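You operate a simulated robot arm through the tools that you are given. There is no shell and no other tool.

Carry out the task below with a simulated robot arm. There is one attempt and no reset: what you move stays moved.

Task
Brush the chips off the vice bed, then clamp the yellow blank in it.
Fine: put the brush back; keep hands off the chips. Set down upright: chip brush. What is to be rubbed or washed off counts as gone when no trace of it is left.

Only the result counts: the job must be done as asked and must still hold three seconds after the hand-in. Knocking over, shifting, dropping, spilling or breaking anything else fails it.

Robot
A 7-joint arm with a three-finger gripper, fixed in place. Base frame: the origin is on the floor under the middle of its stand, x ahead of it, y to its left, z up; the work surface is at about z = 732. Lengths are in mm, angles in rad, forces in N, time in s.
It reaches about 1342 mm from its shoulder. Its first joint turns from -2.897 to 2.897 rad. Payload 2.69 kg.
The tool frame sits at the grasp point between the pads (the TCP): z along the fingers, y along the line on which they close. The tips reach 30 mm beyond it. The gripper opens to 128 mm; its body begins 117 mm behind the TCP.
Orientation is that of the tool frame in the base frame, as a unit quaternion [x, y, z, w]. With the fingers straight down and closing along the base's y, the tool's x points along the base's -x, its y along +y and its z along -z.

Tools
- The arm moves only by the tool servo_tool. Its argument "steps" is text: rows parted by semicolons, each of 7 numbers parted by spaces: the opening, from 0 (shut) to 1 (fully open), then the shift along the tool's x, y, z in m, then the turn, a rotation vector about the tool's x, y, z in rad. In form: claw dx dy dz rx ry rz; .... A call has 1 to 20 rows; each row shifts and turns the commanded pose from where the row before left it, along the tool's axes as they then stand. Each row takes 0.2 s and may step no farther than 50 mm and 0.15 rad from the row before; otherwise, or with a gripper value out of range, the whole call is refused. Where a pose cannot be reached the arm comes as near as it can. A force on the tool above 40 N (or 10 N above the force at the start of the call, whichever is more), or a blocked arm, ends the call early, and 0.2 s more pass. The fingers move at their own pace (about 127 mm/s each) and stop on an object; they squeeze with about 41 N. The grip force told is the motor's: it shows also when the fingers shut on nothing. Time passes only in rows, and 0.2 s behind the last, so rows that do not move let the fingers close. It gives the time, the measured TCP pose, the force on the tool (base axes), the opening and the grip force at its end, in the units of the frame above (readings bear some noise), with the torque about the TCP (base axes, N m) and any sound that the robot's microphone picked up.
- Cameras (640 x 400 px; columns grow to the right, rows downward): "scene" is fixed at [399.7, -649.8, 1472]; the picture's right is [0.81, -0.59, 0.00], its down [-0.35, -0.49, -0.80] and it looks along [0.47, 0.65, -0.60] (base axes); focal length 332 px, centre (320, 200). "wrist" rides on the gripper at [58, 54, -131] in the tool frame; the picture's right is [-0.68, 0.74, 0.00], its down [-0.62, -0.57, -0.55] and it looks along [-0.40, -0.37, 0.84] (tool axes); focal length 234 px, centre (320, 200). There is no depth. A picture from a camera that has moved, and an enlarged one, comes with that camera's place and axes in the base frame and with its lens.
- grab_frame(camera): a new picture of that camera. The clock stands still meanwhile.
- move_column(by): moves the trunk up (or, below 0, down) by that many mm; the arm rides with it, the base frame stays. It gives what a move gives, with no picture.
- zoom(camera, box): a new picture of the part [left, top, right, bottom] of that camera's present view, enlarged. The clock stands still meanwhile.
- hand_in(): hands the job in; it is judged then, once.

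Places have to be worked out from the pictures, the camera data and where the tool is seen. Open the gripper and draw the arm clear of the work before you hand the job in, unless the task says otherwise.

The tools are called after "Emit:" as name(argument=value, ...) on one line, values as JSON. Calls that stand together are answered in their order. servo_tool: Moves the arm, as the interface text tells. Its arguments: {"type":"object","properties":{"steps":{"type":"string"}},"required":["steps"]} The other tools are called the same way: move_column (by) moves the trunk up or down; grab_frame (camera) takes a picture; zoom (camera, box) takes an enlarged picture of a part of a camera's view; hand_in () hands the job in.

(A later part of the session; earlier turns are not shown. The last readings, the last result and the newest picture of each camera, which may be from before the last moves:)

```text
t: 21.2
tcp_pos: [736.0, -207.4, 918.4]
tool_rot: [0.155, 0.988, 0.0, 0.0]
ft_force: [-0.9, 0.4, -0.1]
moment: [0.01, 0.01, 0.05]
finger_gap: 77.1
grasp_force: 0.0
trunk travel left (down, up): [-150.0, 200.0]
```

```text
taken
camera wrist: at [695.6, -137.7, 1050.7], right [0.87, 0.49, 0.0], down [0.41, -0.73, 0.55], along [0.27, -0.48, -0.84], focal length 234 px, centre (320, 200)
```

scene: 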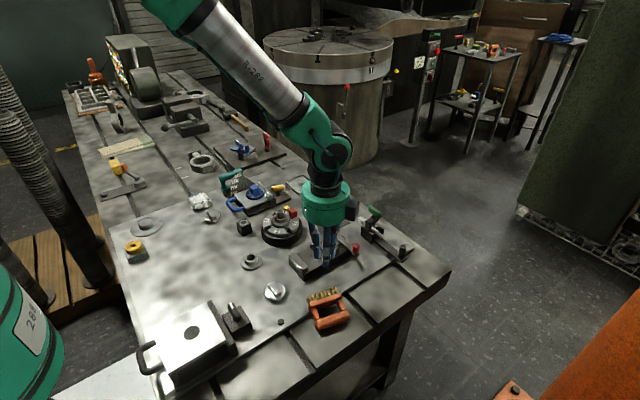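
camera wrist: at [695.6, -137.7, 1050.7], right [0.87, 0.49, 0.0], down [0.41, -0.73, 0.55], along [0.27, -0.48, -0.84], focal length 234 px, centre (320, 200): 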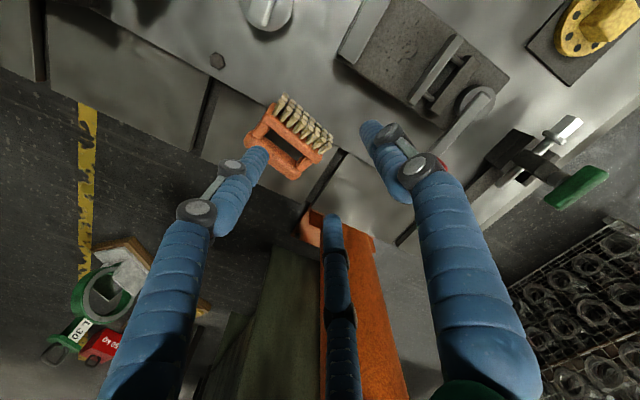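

Emit:
servo_tool(steps="0.6 0.0068 -0.0379 0.01 0 0 0; 0.6 0.0068 -0.0379 0.01 0 0 0; 0.6 0 0 0 0 0 0")

Emit:
grab_frame(camera="wrist")

Emit:
zoom(camera="wrist", box=[240, 80, 400, 200])

Emit:
zoom(camera="scene", box=[290, 270, 370, 330])

```text
t: 22.0
tcp_pos: [698.6, -276.6, 900.0]
tool_rot: [0.156, 0.988, 0.0, 0.0]
ft_force: [0.7, 0.1, -0.8]
moment: [0.08, -0.03, -0.01]
finger_gap: 76.8
grasp_force: 0.0
trunk travel left (down, up): [-150.0, 200.0]
```

```text
taken
camera wrist: at [658.3, -206.7, 1030.8], right [0.87, 0.49, 0.0], down [0.41, -0.73, 0.55], along [0.27, -0.48, -0.84], focal length 234 px, centre (320, 200)
```

wrist: 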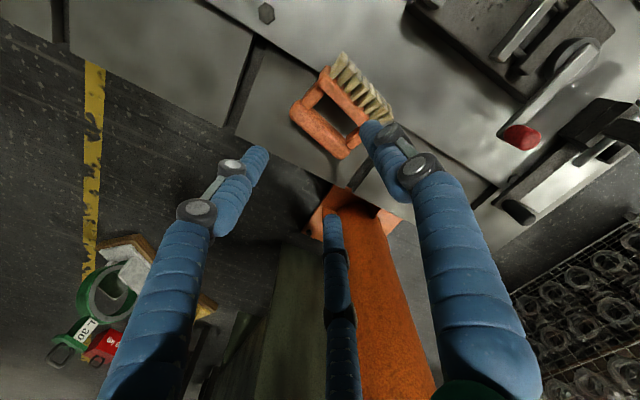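

```text
3.33 times, centred on (320, 140) of wrist
camera zoom: at [658.3, -206.7, 1030.8], right [0.87, 0.49, 0.0], down [0.41, -0.73, 0.55], along [0.27, -0.48, -0.84], focal length 781 px, centre (320, 400)
```

zoom: 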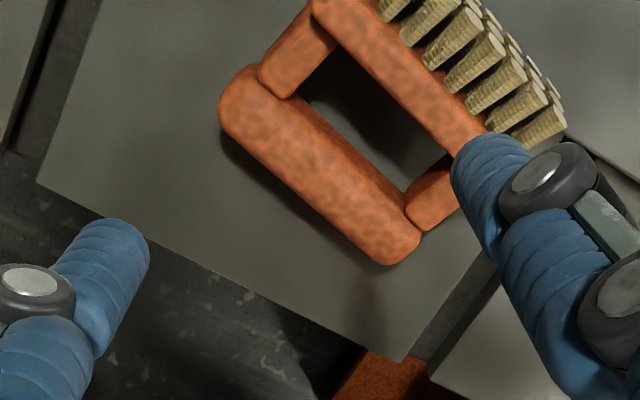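

```text
6.67 times, centred on (330, 300) of scene
camera zoom: at [399.7, -649.8, 1472.0], right [0.81, -0.59, 0.0], down [-0.35, -0.49, -0.8], along [0.47, 0.65, -0.6], focal length 2212 px, centre (253, -467)
```

zoom: 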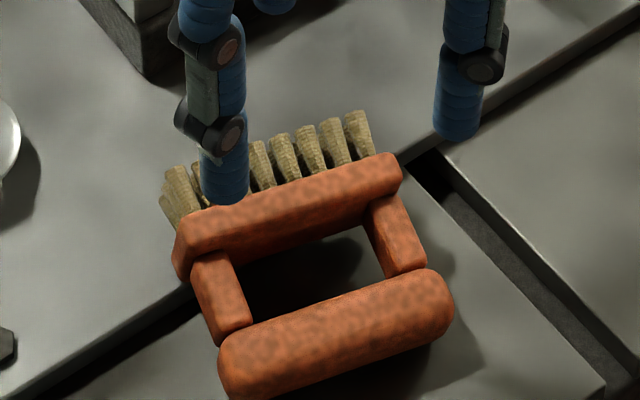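

From the two views the lying brush is yawed ≈-11.5°, bar centre ≈(702,-280, 740), with a ~25 mm hole behind the bar for the thumb. I'll align yaw, set the opening to ~51 mm, and lower partway to verify.

Emit:
servo_tool(steps="0.395 0 0 0 0 0 -0.112; 0.395 -0.0051 -0.0117 0.02 0 0 0; 0.395 0 0 0.03 0 0 0; 0.395 0 0 0.03 0 0 0; 0.395 0 0 0 0 0 0")

Emit:
grab_frame(camera="wrist")

Emit:
zoom(camera="wrist", box=[240, 80, 400, 240])

Emit:
zoom(camera="scene", box=[290, 250, 370, 330])

```text
t: 23.2
tcp_pos: [703.8, -287.0, 816.5]
tool_rot: [0.1, 0.995, 0.0, 0.0]
ft_force: [0.3, -0.5, 0.0]
moment: [0.01, 0.03, -0.01]
finger_gap: 50.6
grasp_force: 0.1
trunk travel left (down, up): [-150.0, 200.0]
```

```text
taken
camera wrist: at [656.0, -222.3, 949.8], right [0.81, 0.59, 0.0], down [0.49, -0.68, 0.55], along [0.32, -0.44, -0.84], focal length 234 px, centre (320, 200)
```

wrist: 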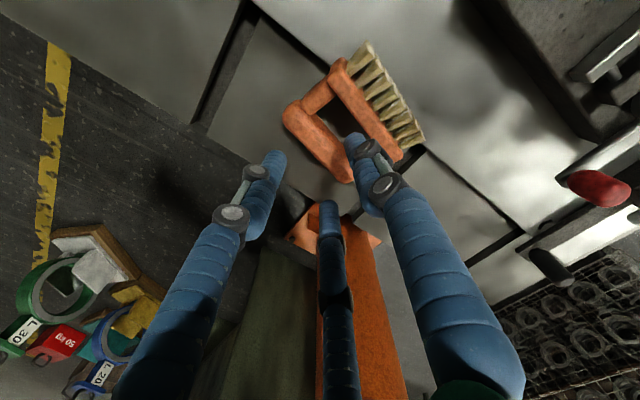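

```text
2.50 times, centred on (320, 160) of wrist
camera zoom: at [656.0, -222.3, 949.8], right [0.81, 0.59, 0.0], down [0.49, -0.68, 0.55], along [0.32, -0.44, -0.84], focal length 585 px, centre (320, 300)
```

zoom: 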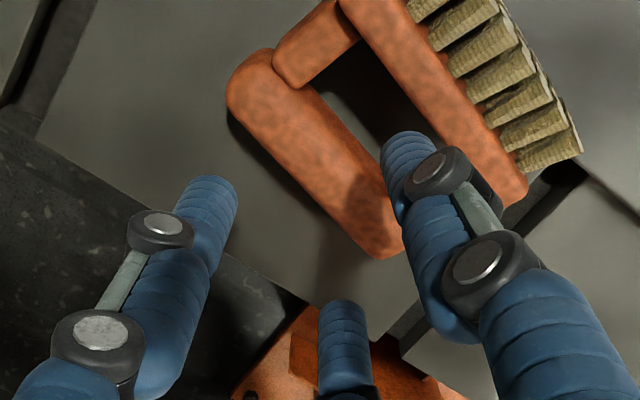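

```text
5.00 times, centred on (330, 290) of scene
camera zoom: at [399.7, -649.8, 1472.0], right [0.81, -0.59, 0.0], down [-0.35, -0.49, -0.8], along [0.47, 0.65, -0.6], focal length 1659 px, centre (270, -250)
```

zoom: 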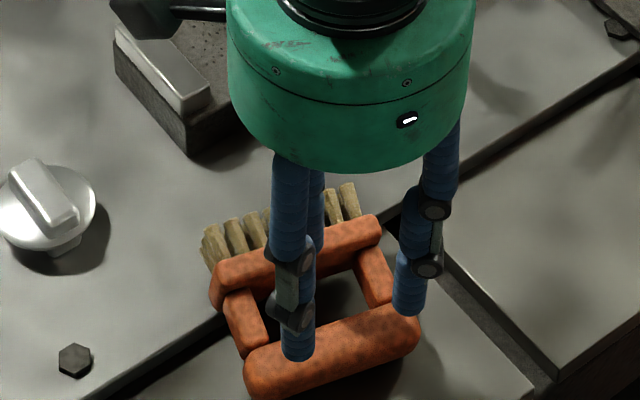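

The bar centre refines to ≈(701.5,-281.5). I shift -3.7 mm along tool y and lower toward TCP z≈763 so the tips straddle the bar just above the bench.

Emit:
servo_tool(steps="0.395 0 -0.0037 0 0 0 0; 0.395 0 0 0.018 0 0 0; 0.395 0 0 0.018 0 0 0; 0.395 0 0 0.012 0 0 0; 0.395 0 0 0.006 0 0 0; 0.395 0 0 0 0 0 0")

Emit:
grab_frame(camera="wrist")

Emit:
zoom(camera="scene", box=[290, 250, 370, 330])

```text
t: 24.6
tcp_pos: [702.0, -291.0, 764.7]
tool_rot: [0.101, 0.995, 0.0, 0.0]
ft_force: [0.2, -1.1, 0.1]
moment: [-0.01, 0.03, 0.01]
finger_gap: 50.6
grasp_force: 0.0
trunk travel left (down, up): [-150.0, 200.0]
```

```text
taken
camera wrist: at [654.5, -225.5, 896.3], right [0.81, 0.59, 0.0], down [0.49, -0.68, 0.55], along [0.32, -0.44, -0.84], focal length 234 px, centre (320, 200)
```

wrist: 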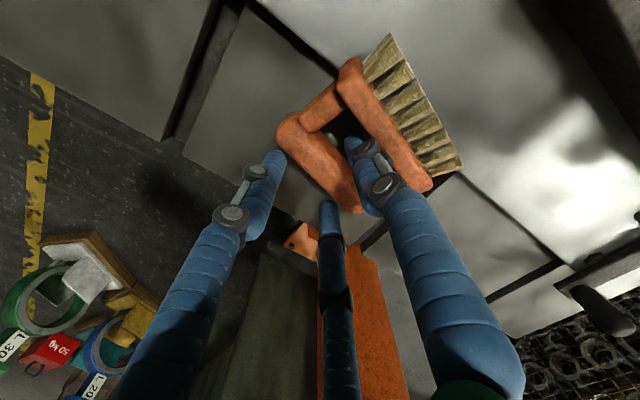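

```text
5.00 times, centred on (330, 290) of scene
camera zoom: at [399.7, -649.8, 1472.0], right [0.81, -0.59, 0.0], down [-0.35, -0.49, -0.8], along [0.47, 0.65, -0.6], focal length 1659 px, centre (270, -250)
```

zoom: 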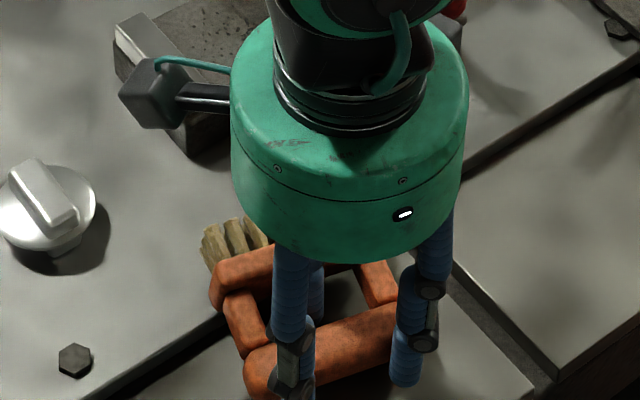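

The thumb is inside the hole and both side fingers are outside the bar, no contact forces. Lowering 3 mm more and closing gently.

Emit:
servo_tool(steps="0.395 0 0 0.003 0 0 0; 0.36 0 0 0 0 0 0; 0.33 0 0 0 0 0 0; 0.31 0 0 0 0 0 0; 0.29 0 0 0 0 0 0; 0.26 0 0 0 0 0 0; 0.22 0 0 0 0 0 0; 0.1 0 0 0 0 0 0")

Emit:
grab_frame(camera="wrist")

```text
t: 26.4
tcp_pos: [703.6, -291.1, 762.0]
tool_rot: [0.1, 0.995, 0.0, 0.001]
ft_force: [0.7, 0.5, 19.8]
moment: [1.22, -0.6, -0.02]
finger_gap: 40.2
grasp_force: 40.7
trunk travel left (down, up): [-150.0, 200.0]
```

```text
taken
camera wrist: at [654.8, -225.8, 894.5], right [0.81, 0.59, 0.0], down [0.49, -0.68, 0.55], along [0.32, -0.45, -0.84], focal length 234 px, centre (320, 200)
```

wrist: 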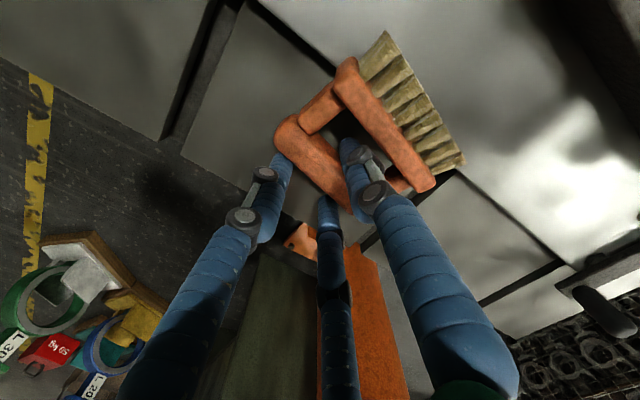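

Closing pushed the bar down (20 N up on the tool), so the tips are gripping above its widest line. I'll reopen, go lower until near the bench, and retry.

Emit:
servo_tool(steps="0.395 0 0 0 0 0 0; 0.395 0 0 0 0 0 0; 0.395 0 0 0.003 0 0 0; 0.395 0 0 0 0 0 0")

Emit:
servo_tool(steps="0.395 0 0 0.002 0 0 0; 0.395 0 0 0 0 0 0")

Emit:
zoom(camera="wrist", box=[240, 80, 400, 240])

```text
t: 27.4
tcp_pos: [702.0, -291.9, 758.5]
tool_rot: [0.1, 0.995, 0.0, -0.001]
ft_force: [1.5, 0.4, -1.0]
moment: [0.0, 0.03, -0.01]
finger_gap: 50.8
grasp_force: 0.0
trunk travel left (down, up): [-150.0, 200.0]
```

```text
t: 28.0
tcp_pos: [700.9, -291.7, 757.4]
tool_rot: [0.1, 0.995, 0.0, 0.0]
ft_force: [-0.9, -0.5, 2.2]
moment: [0.02, 0.02, -0.04]
finger_gap: 50.0
grasp_force: 0.1
trunk travel left (down, up): [-150.0, 200.0]
```

```text
2.50 times, centred on (320, 160) of wrist
camera zoom: at [654.1, -225.9, 888.6], right [0.81, 0.59, 0.0], down [0.49, -0.68, 0.55], along [0.32, -0.44, -0.84], focal length 585 px, centre (320, 300)
```

zoom: 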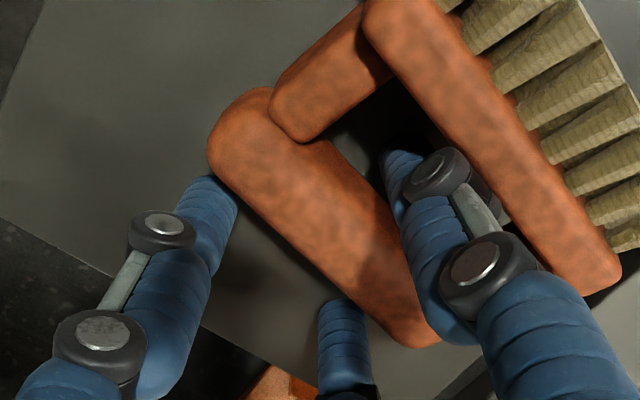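

Emit:
servo_tool(steps="0.395 0 0 0.002 0 0 0; 0.395 0 0 0 0 0 0")

```text
t: 28.6
tcp_pos: [701.1, -292.8, 754.3]
tool_rot: [0.1, 0.995, 0.0, 0.001]
ft_force: [-1.1, -0.2, 0.3]
moment: [-0.02, -0.04, -0.02]
finger_gap: 50.4
grasp_force: 0.0
trunk travel left (down, up): [-150.0, 200.0]
```

Emit:
servo_tool(steps="0.395 0 0 0.002 0 0 0; 0.395 0 0 0 0 0 0")

Emit:
servo_tool(steps="0.395 0 0 0.002 0 0 0; 0.395 0 0 0 0 0 0")

```text
t: 29.2
tcp_pos: [701.1, -292.0, 752.9]
tool_rot: [0.1, 0.995, 0.0, 0.0]
ft_force: [0.7, 0.5, 0.6]
moment: [0.02, 0.01, 0.03]
finger_gap: 50.6
grasp_force: 0.0
trunk travel left (down, up): [-150.0, 200.0]
```

```text
t: 29.8
tcp_pos: [701.4, -291.4, 751.0]
tool_rot: [0.1, 0.995, 0.0, 0.0]
ft_force: [1.0, -0.3, 0.0]
moment: [0.01, -0.01, -0.04]
finger_gap: 50.6
grasp_force: 0.1
trunk travel left (down, up): [-150.0, 200.0]
```

Emit:
servo_tool(steps="0.395 0 0 0.002 0 0 0; 0.395 0 0 0 0 0 0")

Emit:
servo_tool(steps="0.395 0 0 0.002 0 0 0; 0.395 0 0 0 0 0 0")

Emit:
zoom(camera="scene", box=[290, 260, 370, 340])

```text
t: 30.4
tcp_pos: [701.7, -291.8, 749.3]
tool_rot: [0.1, 0.995, 0.001, 0.001]
ft_force: [-8.1, -1.0, 19.4]
moment: [0.24, 0.5, 0.24]
finger_gap: 51.1
grasp_force: 0.1
trunk travel left (down, up): [-150.0, 200.0]
```

```text
t: 30.9
tcp_pos: [701.9, -291.3, 750.3]
tool_rot: [0.1, 0.995, 0.0, 0.002]
ft_force: [-9.1, 6.1, 22.9]
moment: [0.37, 0.81, -0.23]
finger_gap: 52.1
grasp_force: 1.7
trunk travel left (down, up): [-150.0, 200.0]
stopped in row 2: the force on the tool passed its limit at 42 N (the readings are from after the stop); the commanded pose is now the measured one
```

```text
5.00 times, centred on (330, 300) of scene
camera zoom: at [399.7, -649.8, 1472.0], right [0.81, -0.59, 0.0], down [-0.35, -0.49, -0.8], along [0.47, 0.65, -0.6], focal length 1659 px, centre (270, -300)
```

zoom: 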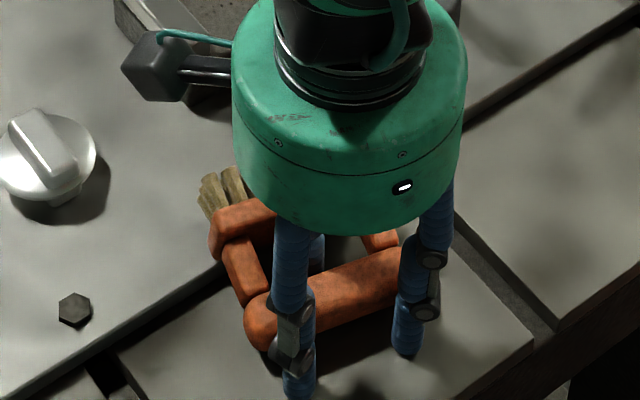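

Tips touched the lower bench strip at z≈720 (so this strip is ~12 mm below the light plate). Raising ~2.5 mm and closing on the bar.

Emit:
servo_tool(steps="0.395 0 0 -0.0025 0 0 0; 0.395 0 0 0 0 0 0; 0.36 0 0 0 0 0 0; 0.33 0 0 0 0 0 0; 0.31 0 0 0 0 0 0; 0.29 0 0 0 0 0 0; 0.26 0 0 0 0 0 0; 0.22 0 0 0 0 0 0; 0.1 0 0 0 0 0 0")

Emit:
grab_frame(camera="wrist")

```text
t: 32.9
tcp_pos: [702.7, -293.2, 751.1]
tool_rot: [0.1, 0.995, 0.0, 0.001]
ft_force: [3.3, -0.1, 22.8]
moment: [1.52, -0.53, -0.15]
finger_gap: 40.2
grasp_force: 40.7
trunk travel left (down, up): [-150.0, 200.0]
```

```text
taken
camera wrist: at [655.7, -227.2, 883.5], right [0.81, 0.59, 0.0], down [0.49, -0.68, 0.55], along [0.32, -0.45, -0.83], focal length 234 px, centre (320, 200)
```

wrist: 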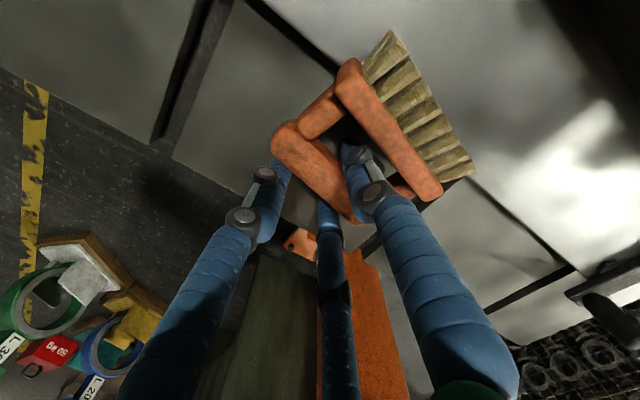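

The moment shows the 23 N acts through the bristle end resting on the raised plate (the bar squares itself in the grip), so the grasp itself is sound. I'll lift slowly and check.

Emit:
servo_tool(steps="0 0 0 -0.005 0 0 0; 0 0 0 -0.01 0 0 0; 0 0 0 -0.015 0 0 0; 0 0 0 0 0 0 0")

Emit:
grab_frame(camera="wrist")

Emit:
zoom(camera="scene", box=[280, 230, 380, 330])

```text
t: 33.9
tcp_pos: [703.2, -292.1, 781.1]
tool_rot: [0.1, 0.995, 0.0, -0.001]
ft_force: [0.8, 0.0, -1.6]
moment: [-0.05, 0.0, 0.0]
finger_gap: 35.3
grasp_force: 40.9
trunk travel left (down, up): [-150.0, 200.0]
```

```text
taken
camera wrist: at [655.2, -226.8, 912.4], right [0.81, 0.59, 0.0], down [0.49, -0.68, 0.55], along [0.32, -0.44, -0.84], focal length 234 px, centre (320, 200)
```

wrist: 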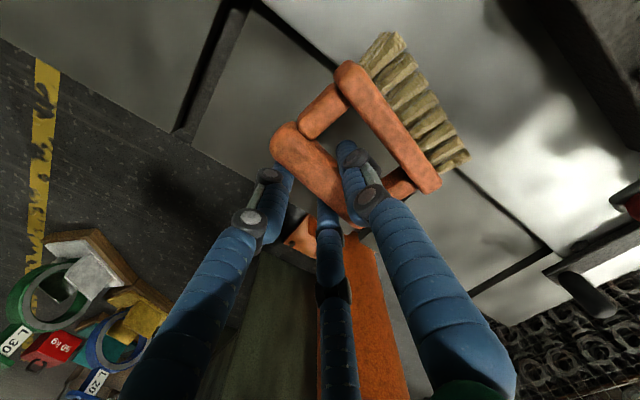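

```text
4.00 times, centred on (330, 280) of scene
camera zoom: at [399.7, -649.8, 1472.0], right [0.81, -0.59, 0.0], down [-0.35, -0.49, -0.8], along [0.47, 0.65, -0.6], focal length 1328 px, centre (280, -120)
```

zoom: 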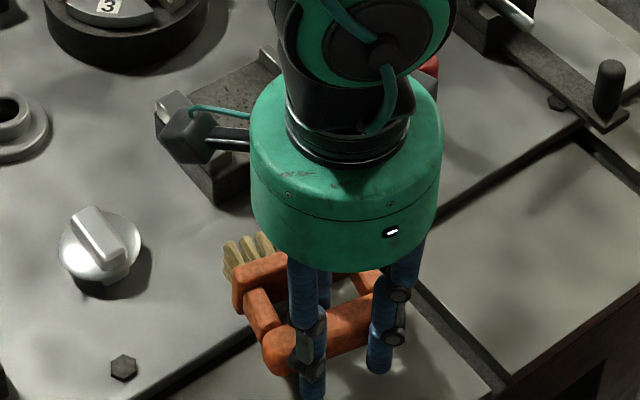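

Brush is lifted, held horizontally with 1.6 N on the tool. I'll raise it further and check the grip holds before tilting.

Emit:
servo_tool(steps="0 0 0 -0.02 0 0 0; 0 0 0 -0.03 0 0 0; 0 0 0 -0.03 0 0 0; 0 0 0 -0.03 0 0 0; 0 0 0 0 0 0 0")

Emit:
zoom(camera="wrist", box=[240, 20, 480, 240])

```text
t: 35.1
tcp_pos: [702.1, -291.1, 890.8]
tool_rot: [0.1, 0.995, 0.0, 0.001]
ft_force: [-0.3, 0.0, -1.4]
moment: [-0.08, -0.01, -0.02]
finger_gap: 35.2
grasp_force: 41.2
trunk travel left (down, up): [-150.0, 200.0]
```

```text
1.82 times, centred on (360, 130) of wrist
camera zoom: at [654.1, -226.0, 1023.1], right [0.81, 0.59, 0.0], down [0.49, -0.68, 0.55], along [0.32, -0.44, -0.84], focal length 426 px, centre (247, 327)
```

zoom: 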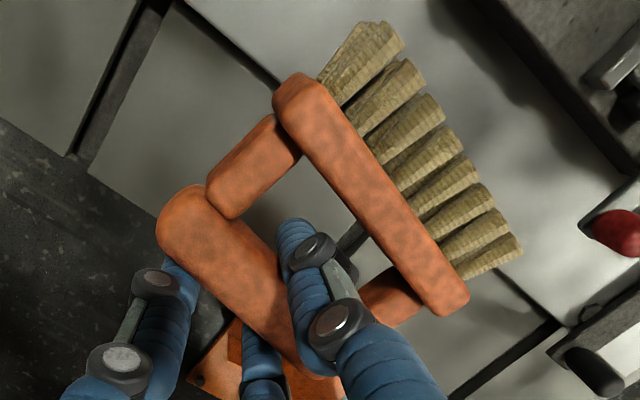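

Grip stable (35.2 mm). I'll carry the brush to the free area of the light plate around (540,110), where a re-set upright can be done safely.

Emit:
servo_tool(steps="0 0.00854 0.01288 0 0 0 0; 0 0.01707 0.02576 0 0 0 0; 0 0.01707 0.02576 0 0 0 0; 0 0.01707 0.02576 0 0 0 0; 0 0.01707 0.02576 0 0 0 0; 0 0.01707 0.02576 0 0 0 0; 0 0.01707 0.02576 0 0 0 0; 0 0.01707 0.02576 0 0 0 0; 0 0.01707 0.02576 0 0 0 0; 0 0.01707 0.02576 0 0 0 0; 0 0.01707 0.02576 0 0 0 0; 0 0.01707 0.02576 0 0 0 0; 0 0.01707 0.02576 0 0 0 0; 0 0.01707 0.02576 0 0 0 0; 0 0.00854 0.01288 0 0 0 0; 0 0 0 0 0 0 0")

Emit:
grab_frame(camera="wrist")

Emit:
grab_frame(camera="scene")

```text
t: 38.5
tcp_pos: [540.9, 113.1, 890.8]
tool_rot: [0.1, 0.995, 0.0, 0.001]
ft_force: [0.8, -0.7, -0.8]
moment: [-0.09, 0.07, 0.0]
finger_gap: 35.1
grasp_force: 40.5
trunk travel left (down, up): [-150.0, 200.0]
```

```text
taken
camera wrist: at [493.3, 177.2, 1021.9], right [0.81, 0.59, 0.0], down [0.49, -0.68, 0.55], along [0.32, -0.45, -0.84], focal length 234 px, centre (320, 200)
```

wrist: 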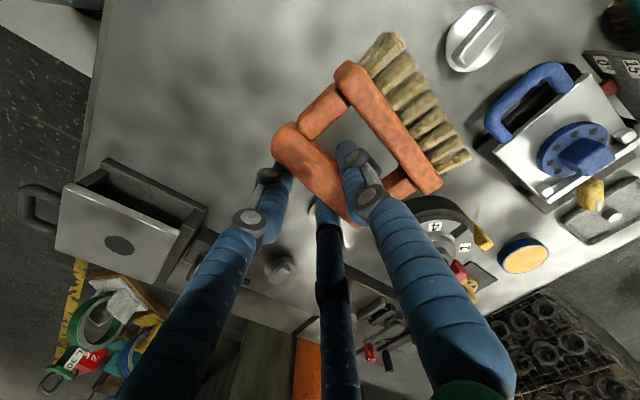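

```text
taken
```

scene: 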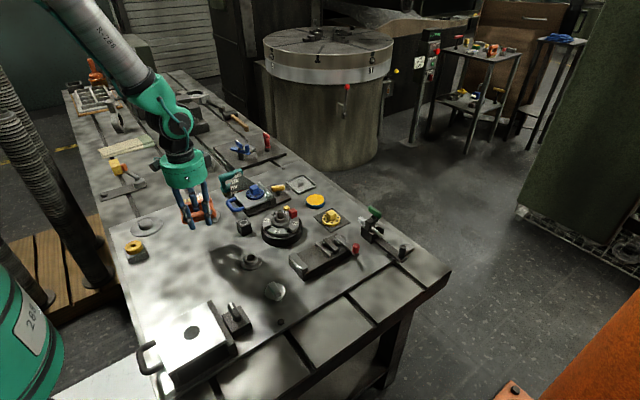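

Brush still held. I'll lower it close to the plate for safety and begin a slow yaw (counter-clockwise) in small steps, checking the grip.

Emit:
servo_tool(steps="0 0 0 0.025 0 0 0; 0 0 0 0.025 0 0 0; 0 0 0 0.025 0 0 0; 0 0 0 0.015 0 0 0; 0 0 0 0 0 0 0; 0 0 0 0 0 0 -0.03; 0 0 0 0 0 0 -0.03; 0 0 0 0 0 0 -0.03; 0 0 0 0 0 0 0")

Emit:
zoom(camera="wrist", box=[240, 20, 480, 240])

```text
t: 40.5
tcp_pos: [540.9, 110.9, 799.8]
tool_rot: [0.056, 0.998, 0.0, 0.001]
ft_force: [0.0, -0.3, -1.1]
moment: [-0.03, 0.02, 0.01]
finger_gap: 35.2
grasp_force: 41.1
trunk travel left (down, up): [-150.0, 200.0]
```

```text
1.82 times, centred on (360, 130) of wrist
camera zoom: at [487.2, 171.2, 932.3], right [0.75, 0.66, 0.0], down [0.55, -0.63, 0.55], along [0.36, -0.41, -0.84], focal length 426 px, centre (247, 327)
```

zoom: 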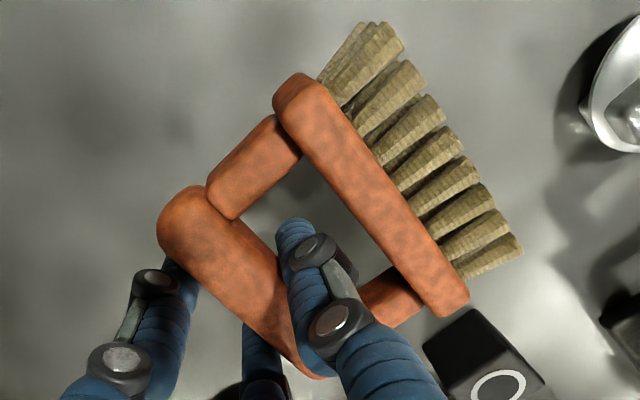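

Emit:
servo_tool(steps="0 0 0 0 0 0 -0.03; 0 0 0 0 0 0 -0.05; 0 0 0 0 0 0 -0.06; 0 0 0 0 0 0 -0.06; 0 0 0 0 0 0 -0.06; 0 0 0 0 0 0 -0.06; 0 0 0 0 0 0 -0.06; 0 0 0 0 0 0 -0.06; 0 0 0 0 0 0 -0.06; 0 0 0 0 0 0 -0.06; 0 0 0 0 0 0 -0.06; 0 0 0 0 0 0 -0.06; 0 0 0 0 0 0 -0.06; 0 0 0 0 0 0 -0.06; 0 0 0 0 0 0 -0.06; 0 0 0 0 0 0 -0.06; 0 0 0 0 0 0 -0.06; 0 0 0 0 0 0 -0.05; 0 0 0 0 0 0 -0.04; 0 0 0 0 0 0 0")

Emit:
grab_frame(camera="wrist")

Emit:
grab_frame(camera="scene")

```text
t: 44.7
tcp_pos: [540.2, 110.7, 800.2]
tool_rot: [-0.462, 0.887, -0.001, 0.0]
ft_force: [0.2, 0.1, -1.4]
moment: [-0.04, -0.05, -0.01]
finger_gap: 35.2
grasp_force: 41.2
trunk travel left (down, up): [-150.0, 200.0]
```

```text
taken
camera wrist: at [461.5, 94.2, 932.1], right [-0.22, 0.98, 0.0], down [0.82, 0.18, 0.55], along [0.54, 0.12, -0.84], focal length 234 px, centre (320, 200)
```

wrist: 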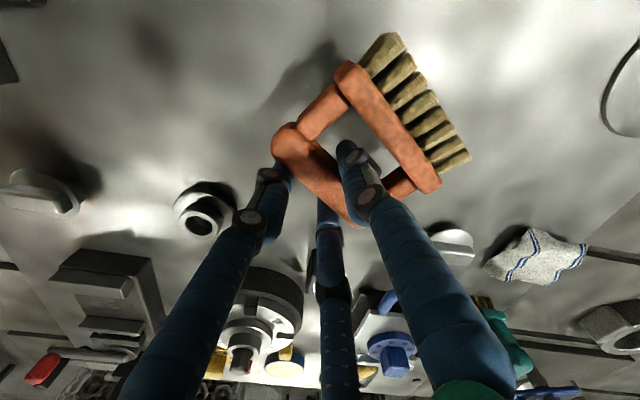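

```text
taken
```

scene: 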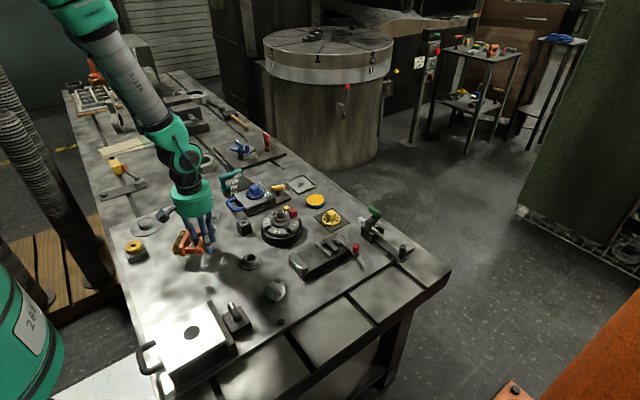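

Yaw worked without slip. To keep the wrist clear of the ring stand when tilted, I'll yaw ~25° more and raise, then tilt slowly about the bar axis so the bristles point down.

Emit:
servo_tool(steps="0 0 0 -0.015 0 0 -0.04; 0 0 0 -0.015 0 0 -0.055; 0 0 0 -0.01 0 0 -0.055; 0 0 0 0 0 0 -0.055; 0 0 0 0 0 0 -0.055; 0 0 0 0 0 0 -0.055; 0 0 0 0 0 0 -0.055; 0 0 0 0 0 0 -0.04; 0 0 0 0 0 0 -0.026; 0 0 0 0 0 0 0; 0 0 0 0 0.03 0 0; 0 0 0 0 0.04 0 0; 0 0 0 0 0.05 0 0; 0 0 0 0 0.05 0 0; 0 0 0 0 0.04 0 0; 0 0 0 0 0.03 0 0; 0 0 0 0 0 0 0")

Emit:
grab_frame(camera="wrist")

Emit:
grab_frame(camera="scene")

```text
t: 48.3
tcp_pos: [539.7, 110.3, 841.4]
tool_rot: [-0.638, 0.761, -0.093, 0.078]
ft_force: [-0.6, -0.3, -0.5]
moment: [-0.03, -0.09, 0.03]
finger_gap: 35.0
grasp_force: 40.9
trunk travel left (down, up): [-150.0, 200.0]
```

```text
taken
camera wrist: at [446.6, 67.8, 955.3], right [-0.59, 0.79, -0.18], down [0.52, 0.53, 0.67], along [0.62, 0.3, -0.72], focal length 234 px, centre (320, 200)
```

wrist: 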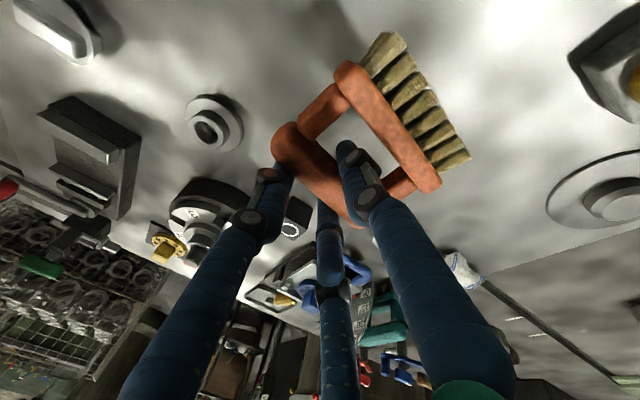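

```text
taken
```

scene: 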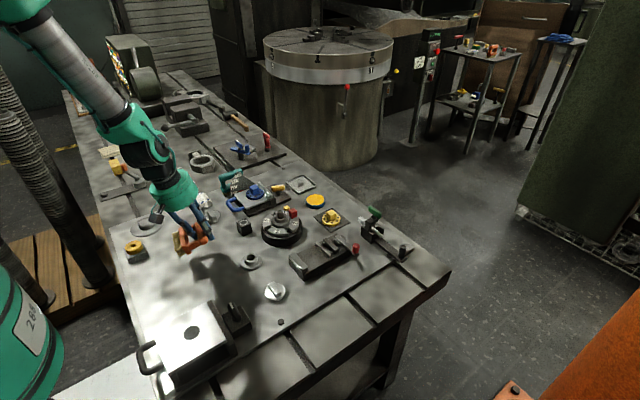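

Tilting works and the brush holds. Continuing the tilt in steps.

Emit:
servo_tool(steps="0 0 0 0 0.04 0 0; 0 0 0 0 0.06 0 0; 0 0 0 0 0.06 0 0; 0 0 0 0 0.06 0 0; 0 0 0 0 0.06 0 0; 0 0 0 0 0.06 0 0; 0 0 0 0 0.06 0 0; 0 0 0 0 0.06 0 0; 0 0 0 0 0.06 0 0; 0 0 0 0 0.05 0 0; 0 0 0 0 0.03 0 0; 0 0 0 0 0 0 0")

Emit:
grab_frame(camera="scene")

Emit:
grab_frame(camera="wrist")

```text
t: 50.9
tcp_pos: [541.7, 109.8, 840.7]
tool_rot: [-0.587, 0.699, -0.313, 0.263]
ft_force: [0.3, 0.1, -1.9]
moment: [0.01, -0.03, 0.0]
finger_gap: 35.4
grasp_force: 41.0
trunk travel left (down, up): [-150.0, 200.0]
```

```text
taken
```

scene: 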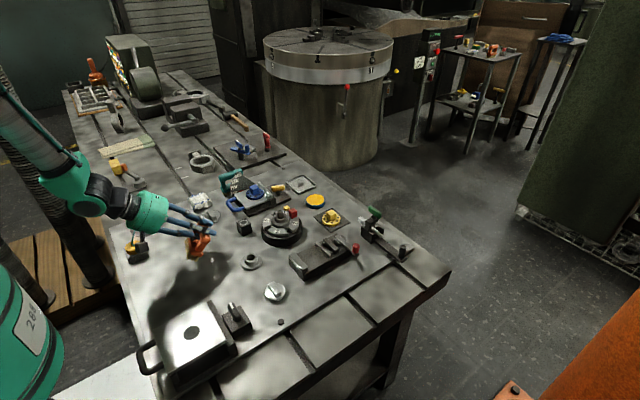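

```text
taken
camera wrist: at [398.1, 76.4, 888.7], right [-0.36, 0.75, -0.55], down [0.08, 0.61, 0.79], along [0.93, 0.25, -0.28], focal length 234 px, centre (320, 200)
```

wrist: 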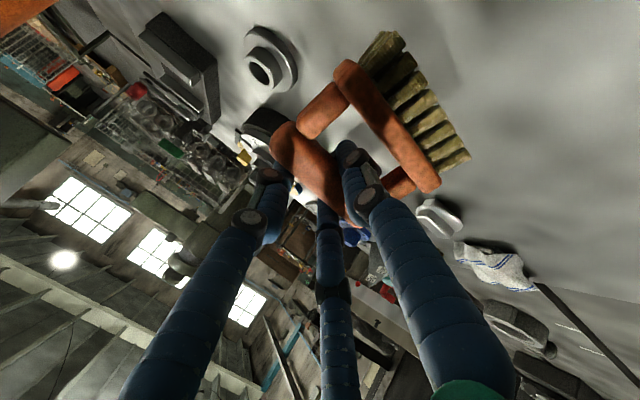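

Emit:
servo_tool(steps="0 0 0 0 0.04 0 0; 0 0 0 0 0.06 0 0; 0 0 0 0 0.06 0 0; 0 0 0 0 0.06 0 0; 0 0 0 0 0.06 0 0; 0 0 0 0 0.05 0 0; 0 0 0 0 0 0 0")

Emit:
grab_frame(camera="scene")

Emit:
zoom(camera="scene", box=[60, 140, 260, 290])

```text
t: 52.5
tcp_pos: [540.6, 111.6, 838.6]
tool_rot: [-0.535, 0.638, -0.425, 0.356]
ft_force: [-0.7, 0.1, -2.0]
moment: [0.01, 0.01, 0.0]
finger_gap: 35.4
grasp_force: 41.0
trunk travel left (down, up): [-150.0, 200.0]
```

```text
taken
```

scene: 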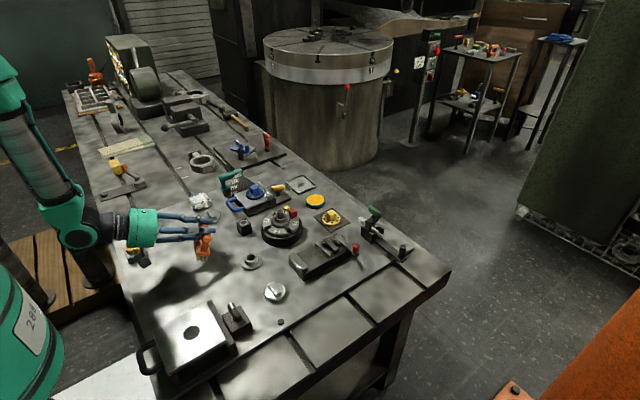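

```text
2.67 times, centred on (160, 215) of scene
camera zoom: at [399.7, -649.8, 1472.0], right [0.81, -0.59, 0.0], down [-0.35, -0.49, -0.8], along [0.47, 0.65, -0.6], focal length 885 px, centre (747, 160)
```

zoom: 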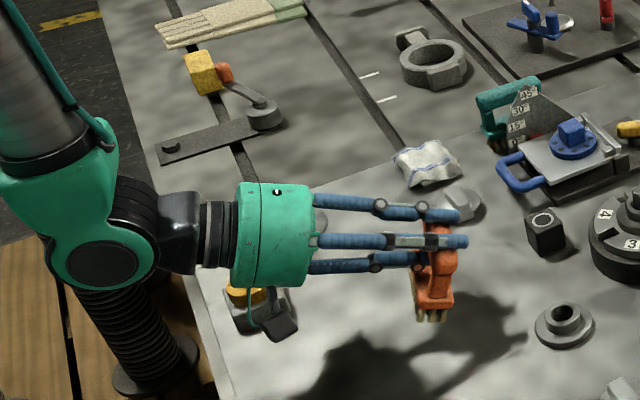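

Brush is now mostly upright with the camera well clear of the ring stand. Completing the tilt to about 84°.

Emit:
servo_tool(steps="0 0 0 0 0.04 0 0; 0 0 0 0 0.06 0 0; 0 0 0 0 0.06 0 0; 0 0 0 0 0.06 0 0; 0 0 0 0 0.05 0 0; 0 0 0 0 0.03 0 0; 0 0 0 0 0 0 0")

Emit:
zoom(camera="scene", box=[40, 160, 280, 310])

Emit:
zoom(camera="scene", box=[170, 220, 240, 270])

```text
t: 54.1
tcp_pos: [539.5, 110.3, 840.0]
tool_rot: [-0.476, 0.568, -0.515, 0.43]
ft_force: [-0.1, 1.1, -0.9]
moment: [-0.02, -0.02, -0.04]
finger_gap: 35.2
grasp_force: 40.8
trunk travel left (down, up): [-150.0, 200.0]
```

```text
2.67 times, centred on (160, 235) of scene
camera zoom: at [399.7, -649.8, 1472.0], right [0.81, -0.59, 0.0], down [-0.35, -0.49, -0.8], along [0.47, 0.65, -0.6], focal length 885 px, centre (747, 107)
```

zoom: 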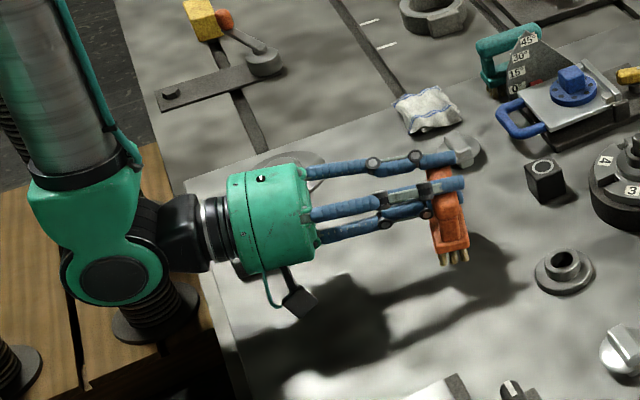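

```text
8.00 times, centred on (205, 245) of scene
camera zoom: at [399.7, -649.8, 1472.0], right [0.81, -0.59, 0.0], down [-0.35, -0.49, -0.8], along [0.47, 0.65, -0.6], focal length 2655 px, centre (1240, -160)
```

zoom: 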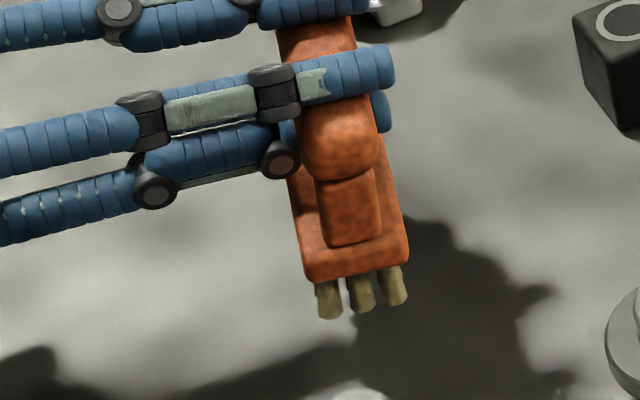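

The brush is almost upright in the hand. Lowering straight down gently until the bristles touch the plate.

Emit:
servo_tool(steps="0 0 0.00994 0.00099 0 0 0; 0 0 0.00994 0.00099 0 0 0; 0 0 0 0 0 0 0")

Emit:
servo_tool(steps="0 0 0.003 0.0003 0 0 0; 0 0 0 0 0 0 0")

Emit:
servo_tool(steps="0 0 0.003 0.0003 0 0 0; 0 0 0 0 0 0 0")

Emit:
zoom(camera="scene", box=[170, 220, 240, 270])

```text
t: 54.9
tcp_pos: [539.8, 108.6, 819.4]
tool_rot: [-0.476, 0.569, -0.514, 0.432]
ft_force: [0.3, -0.2, -1.3]
moment: [-0.01, 0.02, -0.03]
finger_gap: 35.2
grasp_force: 41.7
trunk travel left (down, up): [-150.0, 200.0]
```

```text
t: 55.5
tcp_pos: [539.4, 109.8, 816.4]
tool_rot: [-0.476, 0.569, -0.514, 0.431]
ft_force: [-0.2, 0.0, -1.3]
moment: [0.02, -0.01, 0.0]
finger_gap: 35.3
grasp_force: 41.0
trunk travel left (down, up): [-150.0, 200.0]
```

```text
t: 56.1
tcp_pos: [541.3, 109.5, 817.1]
tool_rot: [-0.475, 0.567, -0.516, 0.432]
ft_force: [-1.9, -7.2, 26.5]
moment: [0.18, -0.56, -0.16]
finger_gap: 35.0
grasp_force: 40.9
trunk travel left (down, up): [-150.0, 200.0]
```

```text
8.00 times, centred on (205, 245) of scene
camera zoom: at [399.7, -649.8, 1472.0], right [0.81, -0.59, 0.0], down [-0.35, -0.49, -0.8], along [0.47, 0.65, -0.6], focal length 2655 px, centre (1240, -160)
```

zoom: 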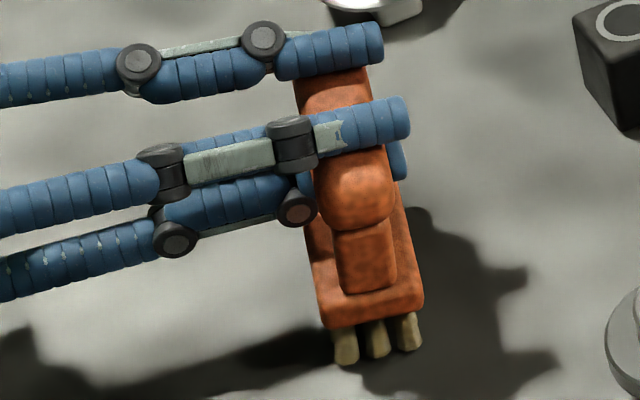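

Bristles touched at TCP z≈816. I'll ease up about 2 mm to relieve the force, then check before releasing.

Emit:
servo_tool(steps="0 0 -0.0015 -0.00015 0 0 0; 0 0 0 0 0 0 0")

Emit:
servo_tool(steps="0 0 -0.0005 -0.00005 0 0 0; 0 0 0 0 0 0 0")

```text
t: 56.7
tcp_pos: [540.4, 110.9, 816.9]
tool_rot: [-0.476, 0.568, -0.514, 0.431]
ft_force: [4.8, -1.8, 18.4]
moment: [0.41, -0.94, -0.17]
finger_gap: 35.3
grasp_force: 40.9
trunk travel left (down, up): [-150.0, 200.0]
```

```text
t: 57.3
tcp_pos: [539.5, 110.2, 815.7]
tool_rot: [-0.476, 0.568, -0.515, 0.431]
ft_force: [6.6, -1.5, 19.8]
moment: [0.07, -0.95, -0.04]
finger_gap: 35.1
grasp_force: 40.3
trunk travel left (down, up): [-150.0, 200.0]
```

Emit:
servo_tool(steps="0 0 -0.001 -0.0001 0 0 0; 0 0 0 0 0 0 0")

Emit:
servo_tool(steps="0 0 -0.001 -0.0001 0 0 0; 0 0 0 0 0 0 0")

```text
t: 57.9
tcp_pos: [540.2, 110.3, 816.5]
tool_rot: [-0.478, 0.568, -0.514, 0.43]
ft_force: [2.9, 3.3, 7.6]
moment: [0.42, -0.43, 0.04]
finger_gap: 35.1
grasp_force: 41.2
trunk travel left (down, up): [-150.0, 200.0]
```

```text
t: 58.5
tcp_pos: [539.7, 108.9, 817.4]
tool_rot: [-0.477, 0.569, -0.514, 0.429]
ft_force: [-0.1, 0.7, -2.1]
moment: [0.01, -0.02, -0.02]
finger_gap: 35.3
grasp_force: 40.9
trunk travel left (down, up): [-150.0, 200.0]
```

The brush is hovering just off the plate. Opening slightly so it settles on its bristles.

Emit:
servo_tool(steps="0.28 0 0 0 0 0 0; 0.3 0 0 0 0 0 0; 0.32 0 0 0 0 0 0; 0.345 0 0 0 0 0 0; 0.37 0 0 0 0 0 0; 0.37 0 0 0 0 0 0")

Emit:
zoom(camera="scene", box=[170, 220, 240, 270])

Emit:
grab_frame(camera="wrist")

```text
t: 59.9
tcp_pos: [539.7, 110.9, 819.0]
tool_rot: [-0.476, 0.568, -0.514, 0.431]
ft_force: [0.1, 0.1, 0.4]
moment: [0.02, 0.02, 0.01]
finger_gap: 47.3
grasp_force: 0.1
trunk travel left (down, up): [-150.0, 200.0]
```

```text
8.00 times, centred on (205, 245) of scene
camera zoom: at [399.7, -649.8, 1472.0], right [0.81, -0.59, 0.0], down [-0.35, -0.49, -0.8], along [0.47, 0.65, -0.6], focal length 2655 px, centre (1240, -160)
```

zoom: 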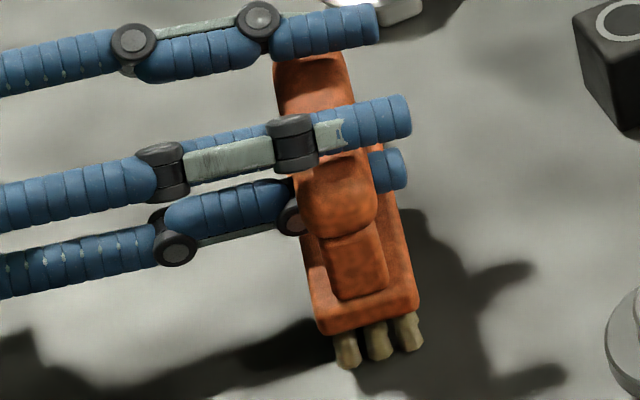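

```text
taken
camera wrist: at [396.1, 77.0, 779.0], right [0.05, 0.68, -0.73], down [-0.37, 0.69, 0.62], along [0.93, 0.25, 0.29], focal length 234 px, centre (320, 200)
```

wrist: 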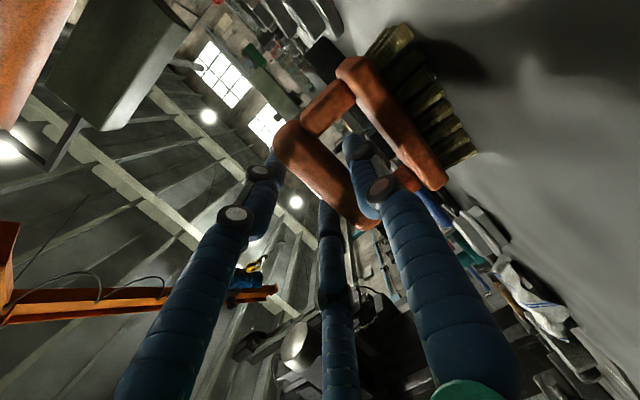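

The brush stands on its bristles, free of the fingers. Backing the hand straight out along its own axis, slowly.

Emit:
servo_tool(steps="0.37 0 0 -0.008 0 0 0; 0.37 0 0 -0.008 0 0 0; 0.37 0 0 -0.01 0 0 0; 0.37 0 0 -0.01 0 0 0; 0.37 0 0 -0.01 0 0 0; 0.37 0 0 -0.01 0 0 0; 0.37 0 0 0 0 0 0")

Emit:
zoom(camera="scene", box=[170, 215, 240, 270])

```text
t: 61.5
tcp_pos: [486.0, 119.3, 822.6]
tool_rot: [-0.475, 0.568, -0.515, 0.431]
ft_force: [0.0, 0.3, -0.4]
moment: [-0.03, 0.0, 0.03]
finger_gap: 47.5
grasp_force: 0.0
trunk travel left (down, up): [-150.0, 200.0]
```

```text
7.27 times, centred on (205, 242) of scene
camera zoom: at [399.7, -649.8, 1472.0], right [0.81, -0.59, 0.0], down [-0.35, -0.49, -0.8], along [0.47, 0.65, -0.6], focal length 2414 px, centre (1156, -109)
```

zoom: 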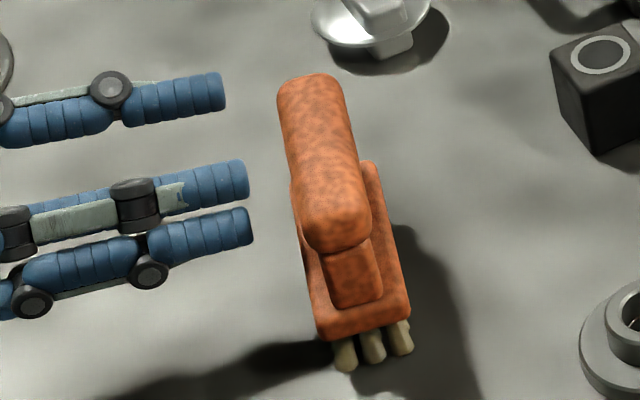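

The brush is standing upright. Raising the hand and tilting it back to vertical, away from the brush.

Emit:
servo_tool(steps="0.5 0 -0.0298 -0.003 0 0 0; 0.5 0 -0.0398 -0.0039 0 0 0; 0.5 0 -0.0398 -0.0039 0 0 0; 0.6 0 0 0 -0.1225 0 0; 0.6 0 0 0 -0.1225 0 0; 0.6 0 0 0 -0.1225 0 0; 0.6 0 0 0 -0.1225 0 0; 0.6 0 0 0 -0.1225 0 0; 0.6 0 0 0 -0.1225 0 0; 0.6 0 0 0 -0.1225 0 0; 0.6 0 0 0 -0.1225 0 0; 0.6 0 0 0 -0.1225 0 0; 0.6 0 0 0 -0.1225 0 0; 0.6 0 0 0 -0.1225 0 0; 0.6 0 0 0 -0.1225 0 0; 0.6 0 0 0 0 0 0")

Emit:
grab_frame(camera="wrist")

Emit:
grab_frame(camera="scene")

```text
t: 64.9
tcp_pos: [478.5, 113.5, 926.0]
tool_rot: [-0.64, 0.766, -0.051, 0.027]
ft_force: [2.1, 1.2, -0.5]
moment: [-0.02, 0.08, 0.0]
finger_gap: 76.9
grasp_force: 0.1
out of reach, approached as far as the arm can: row 14, 15
trunk travel left (down, up): [-150.0, 200.0]
```

```text
taken
camera wrist: at [401.2, 71.4, 1053.5], right [-0.6, 0.79, -0.1], down [0.6, 0.53, 0.59], along [0.52, 0.3, -0.8], focal length 234 px, centre (320, 200)
```

wrist: 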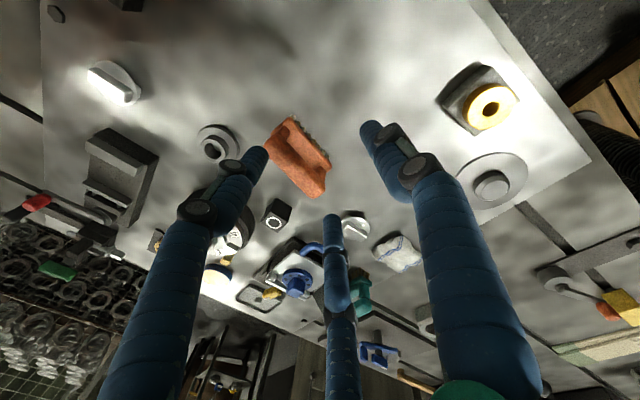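

```text
taken
```

scene: 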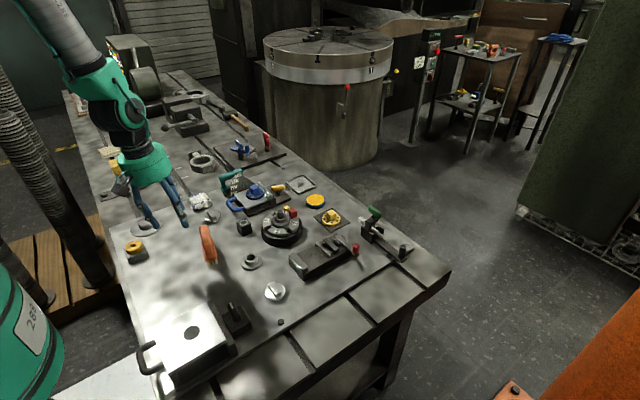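

The arm hit its reach limit close to the base; moving outward over the brush should restore a vertical tool. I'll shift ~70 mm outward and look.

Emit:
servo_tool(steps="0.6 0 -0.025 0 0 0 0; 0.6 0 -0.025 0 0 0 0; 0.6 0 -0.02 0 0 0 0; 0.6 0 0 0 0 0 0")

Emit:
grab_frame(camera="wrist")

Emit:
zoom(camera="scene", box=[150, 150, 290, 270])

```text
t: 65.9
tcp_pos: [546.9, 101.5, 935.9]
tool_rot: [-0.64, 0.766, -0.052, 0.027]
ft_force: [0.3, -0.6, 0.6]
moment: [0.03, 0.0, -0.02]
finger_gap: 77.1
grasp_force: 0.0
trunk travel left (down, up): [-150.0, 200.0]
```

```text
taken
camera wrist: at [469.9, 59.5, 1062.8], right [-0.6, 0.79, -0.1], down [0.6, 0.53, 0.59], along [0.53, 0.3, -0.8], focal length 234 px, centre (320, 200)
```

wrist: 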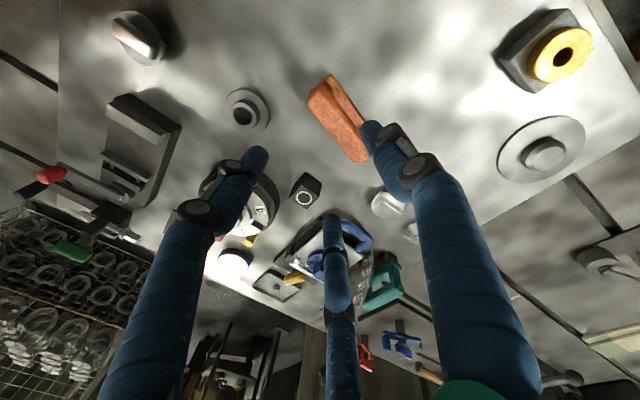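

```text
3.33 times, centred on (220, 210) of scene
camera zoom: at [399.7, -649.8, 1472.0], right [0.81, -0.59, 0.0], down [-0.35, -0.49, -0.8], along [0.47, 0.65, -0.6], focal length 1106 px, centre (653, 167)
```

zoom: 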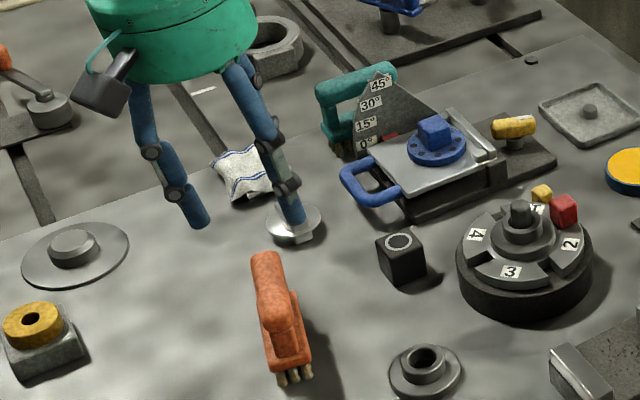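

Tool is ~6° off vertical; correcting the orientation here, then measuring the brush.

Emit:
servo_tool(steps="0.6 0 0 0 -0.0575 -0.0127 0; 0.6 0 0 0 -0.0575 -0.0127 0; 0.6 0 0 0 0 0 0")

Emit:
grab_frame(camera="wrist")

Emit:
zoom(camera="wrist", box=[260, 50, 420, 170])

```text
t: 66.7
tcp_pos: [548.3, 101.4, 935.7]
tool_rot: [-0.642, 0.767, 0.001, 0.0]
ft_force: [0.5, -0.2, 1.0]
moment: [0.03, -0.02, 0.01]
finger_gap: 76.7
grasp_force: 0.0
trunk travel left (down, up): [-150.0, 200.0]
```

```text
taken
camera wrist: at [483.8, 53.3, 1068.2], right [-0.6, 0.8, 0.0], down [0.67, 0.5, 0.55], along [0.44, 0.33, -0.84], focal length 234 px, centre (320, 200)
```

wrist: 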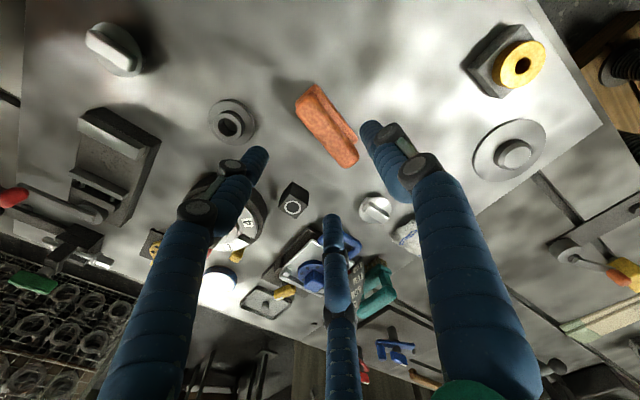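

```text
3.33 times, centred on (340, 110) of wrist
camera zoom: at [483.8, 53.3, 1068.2], right [-0.6, 0.8, 0.0], down [0.67, 0.5, 0.55], along [0.44, 0.33, -0.84], focal length 781 px, centre (253, 500)
```

zoom: 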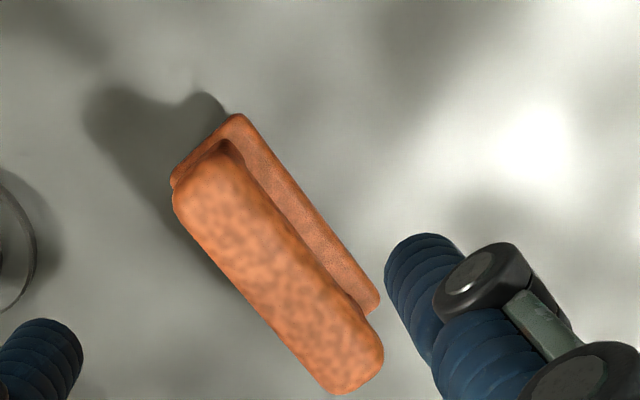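

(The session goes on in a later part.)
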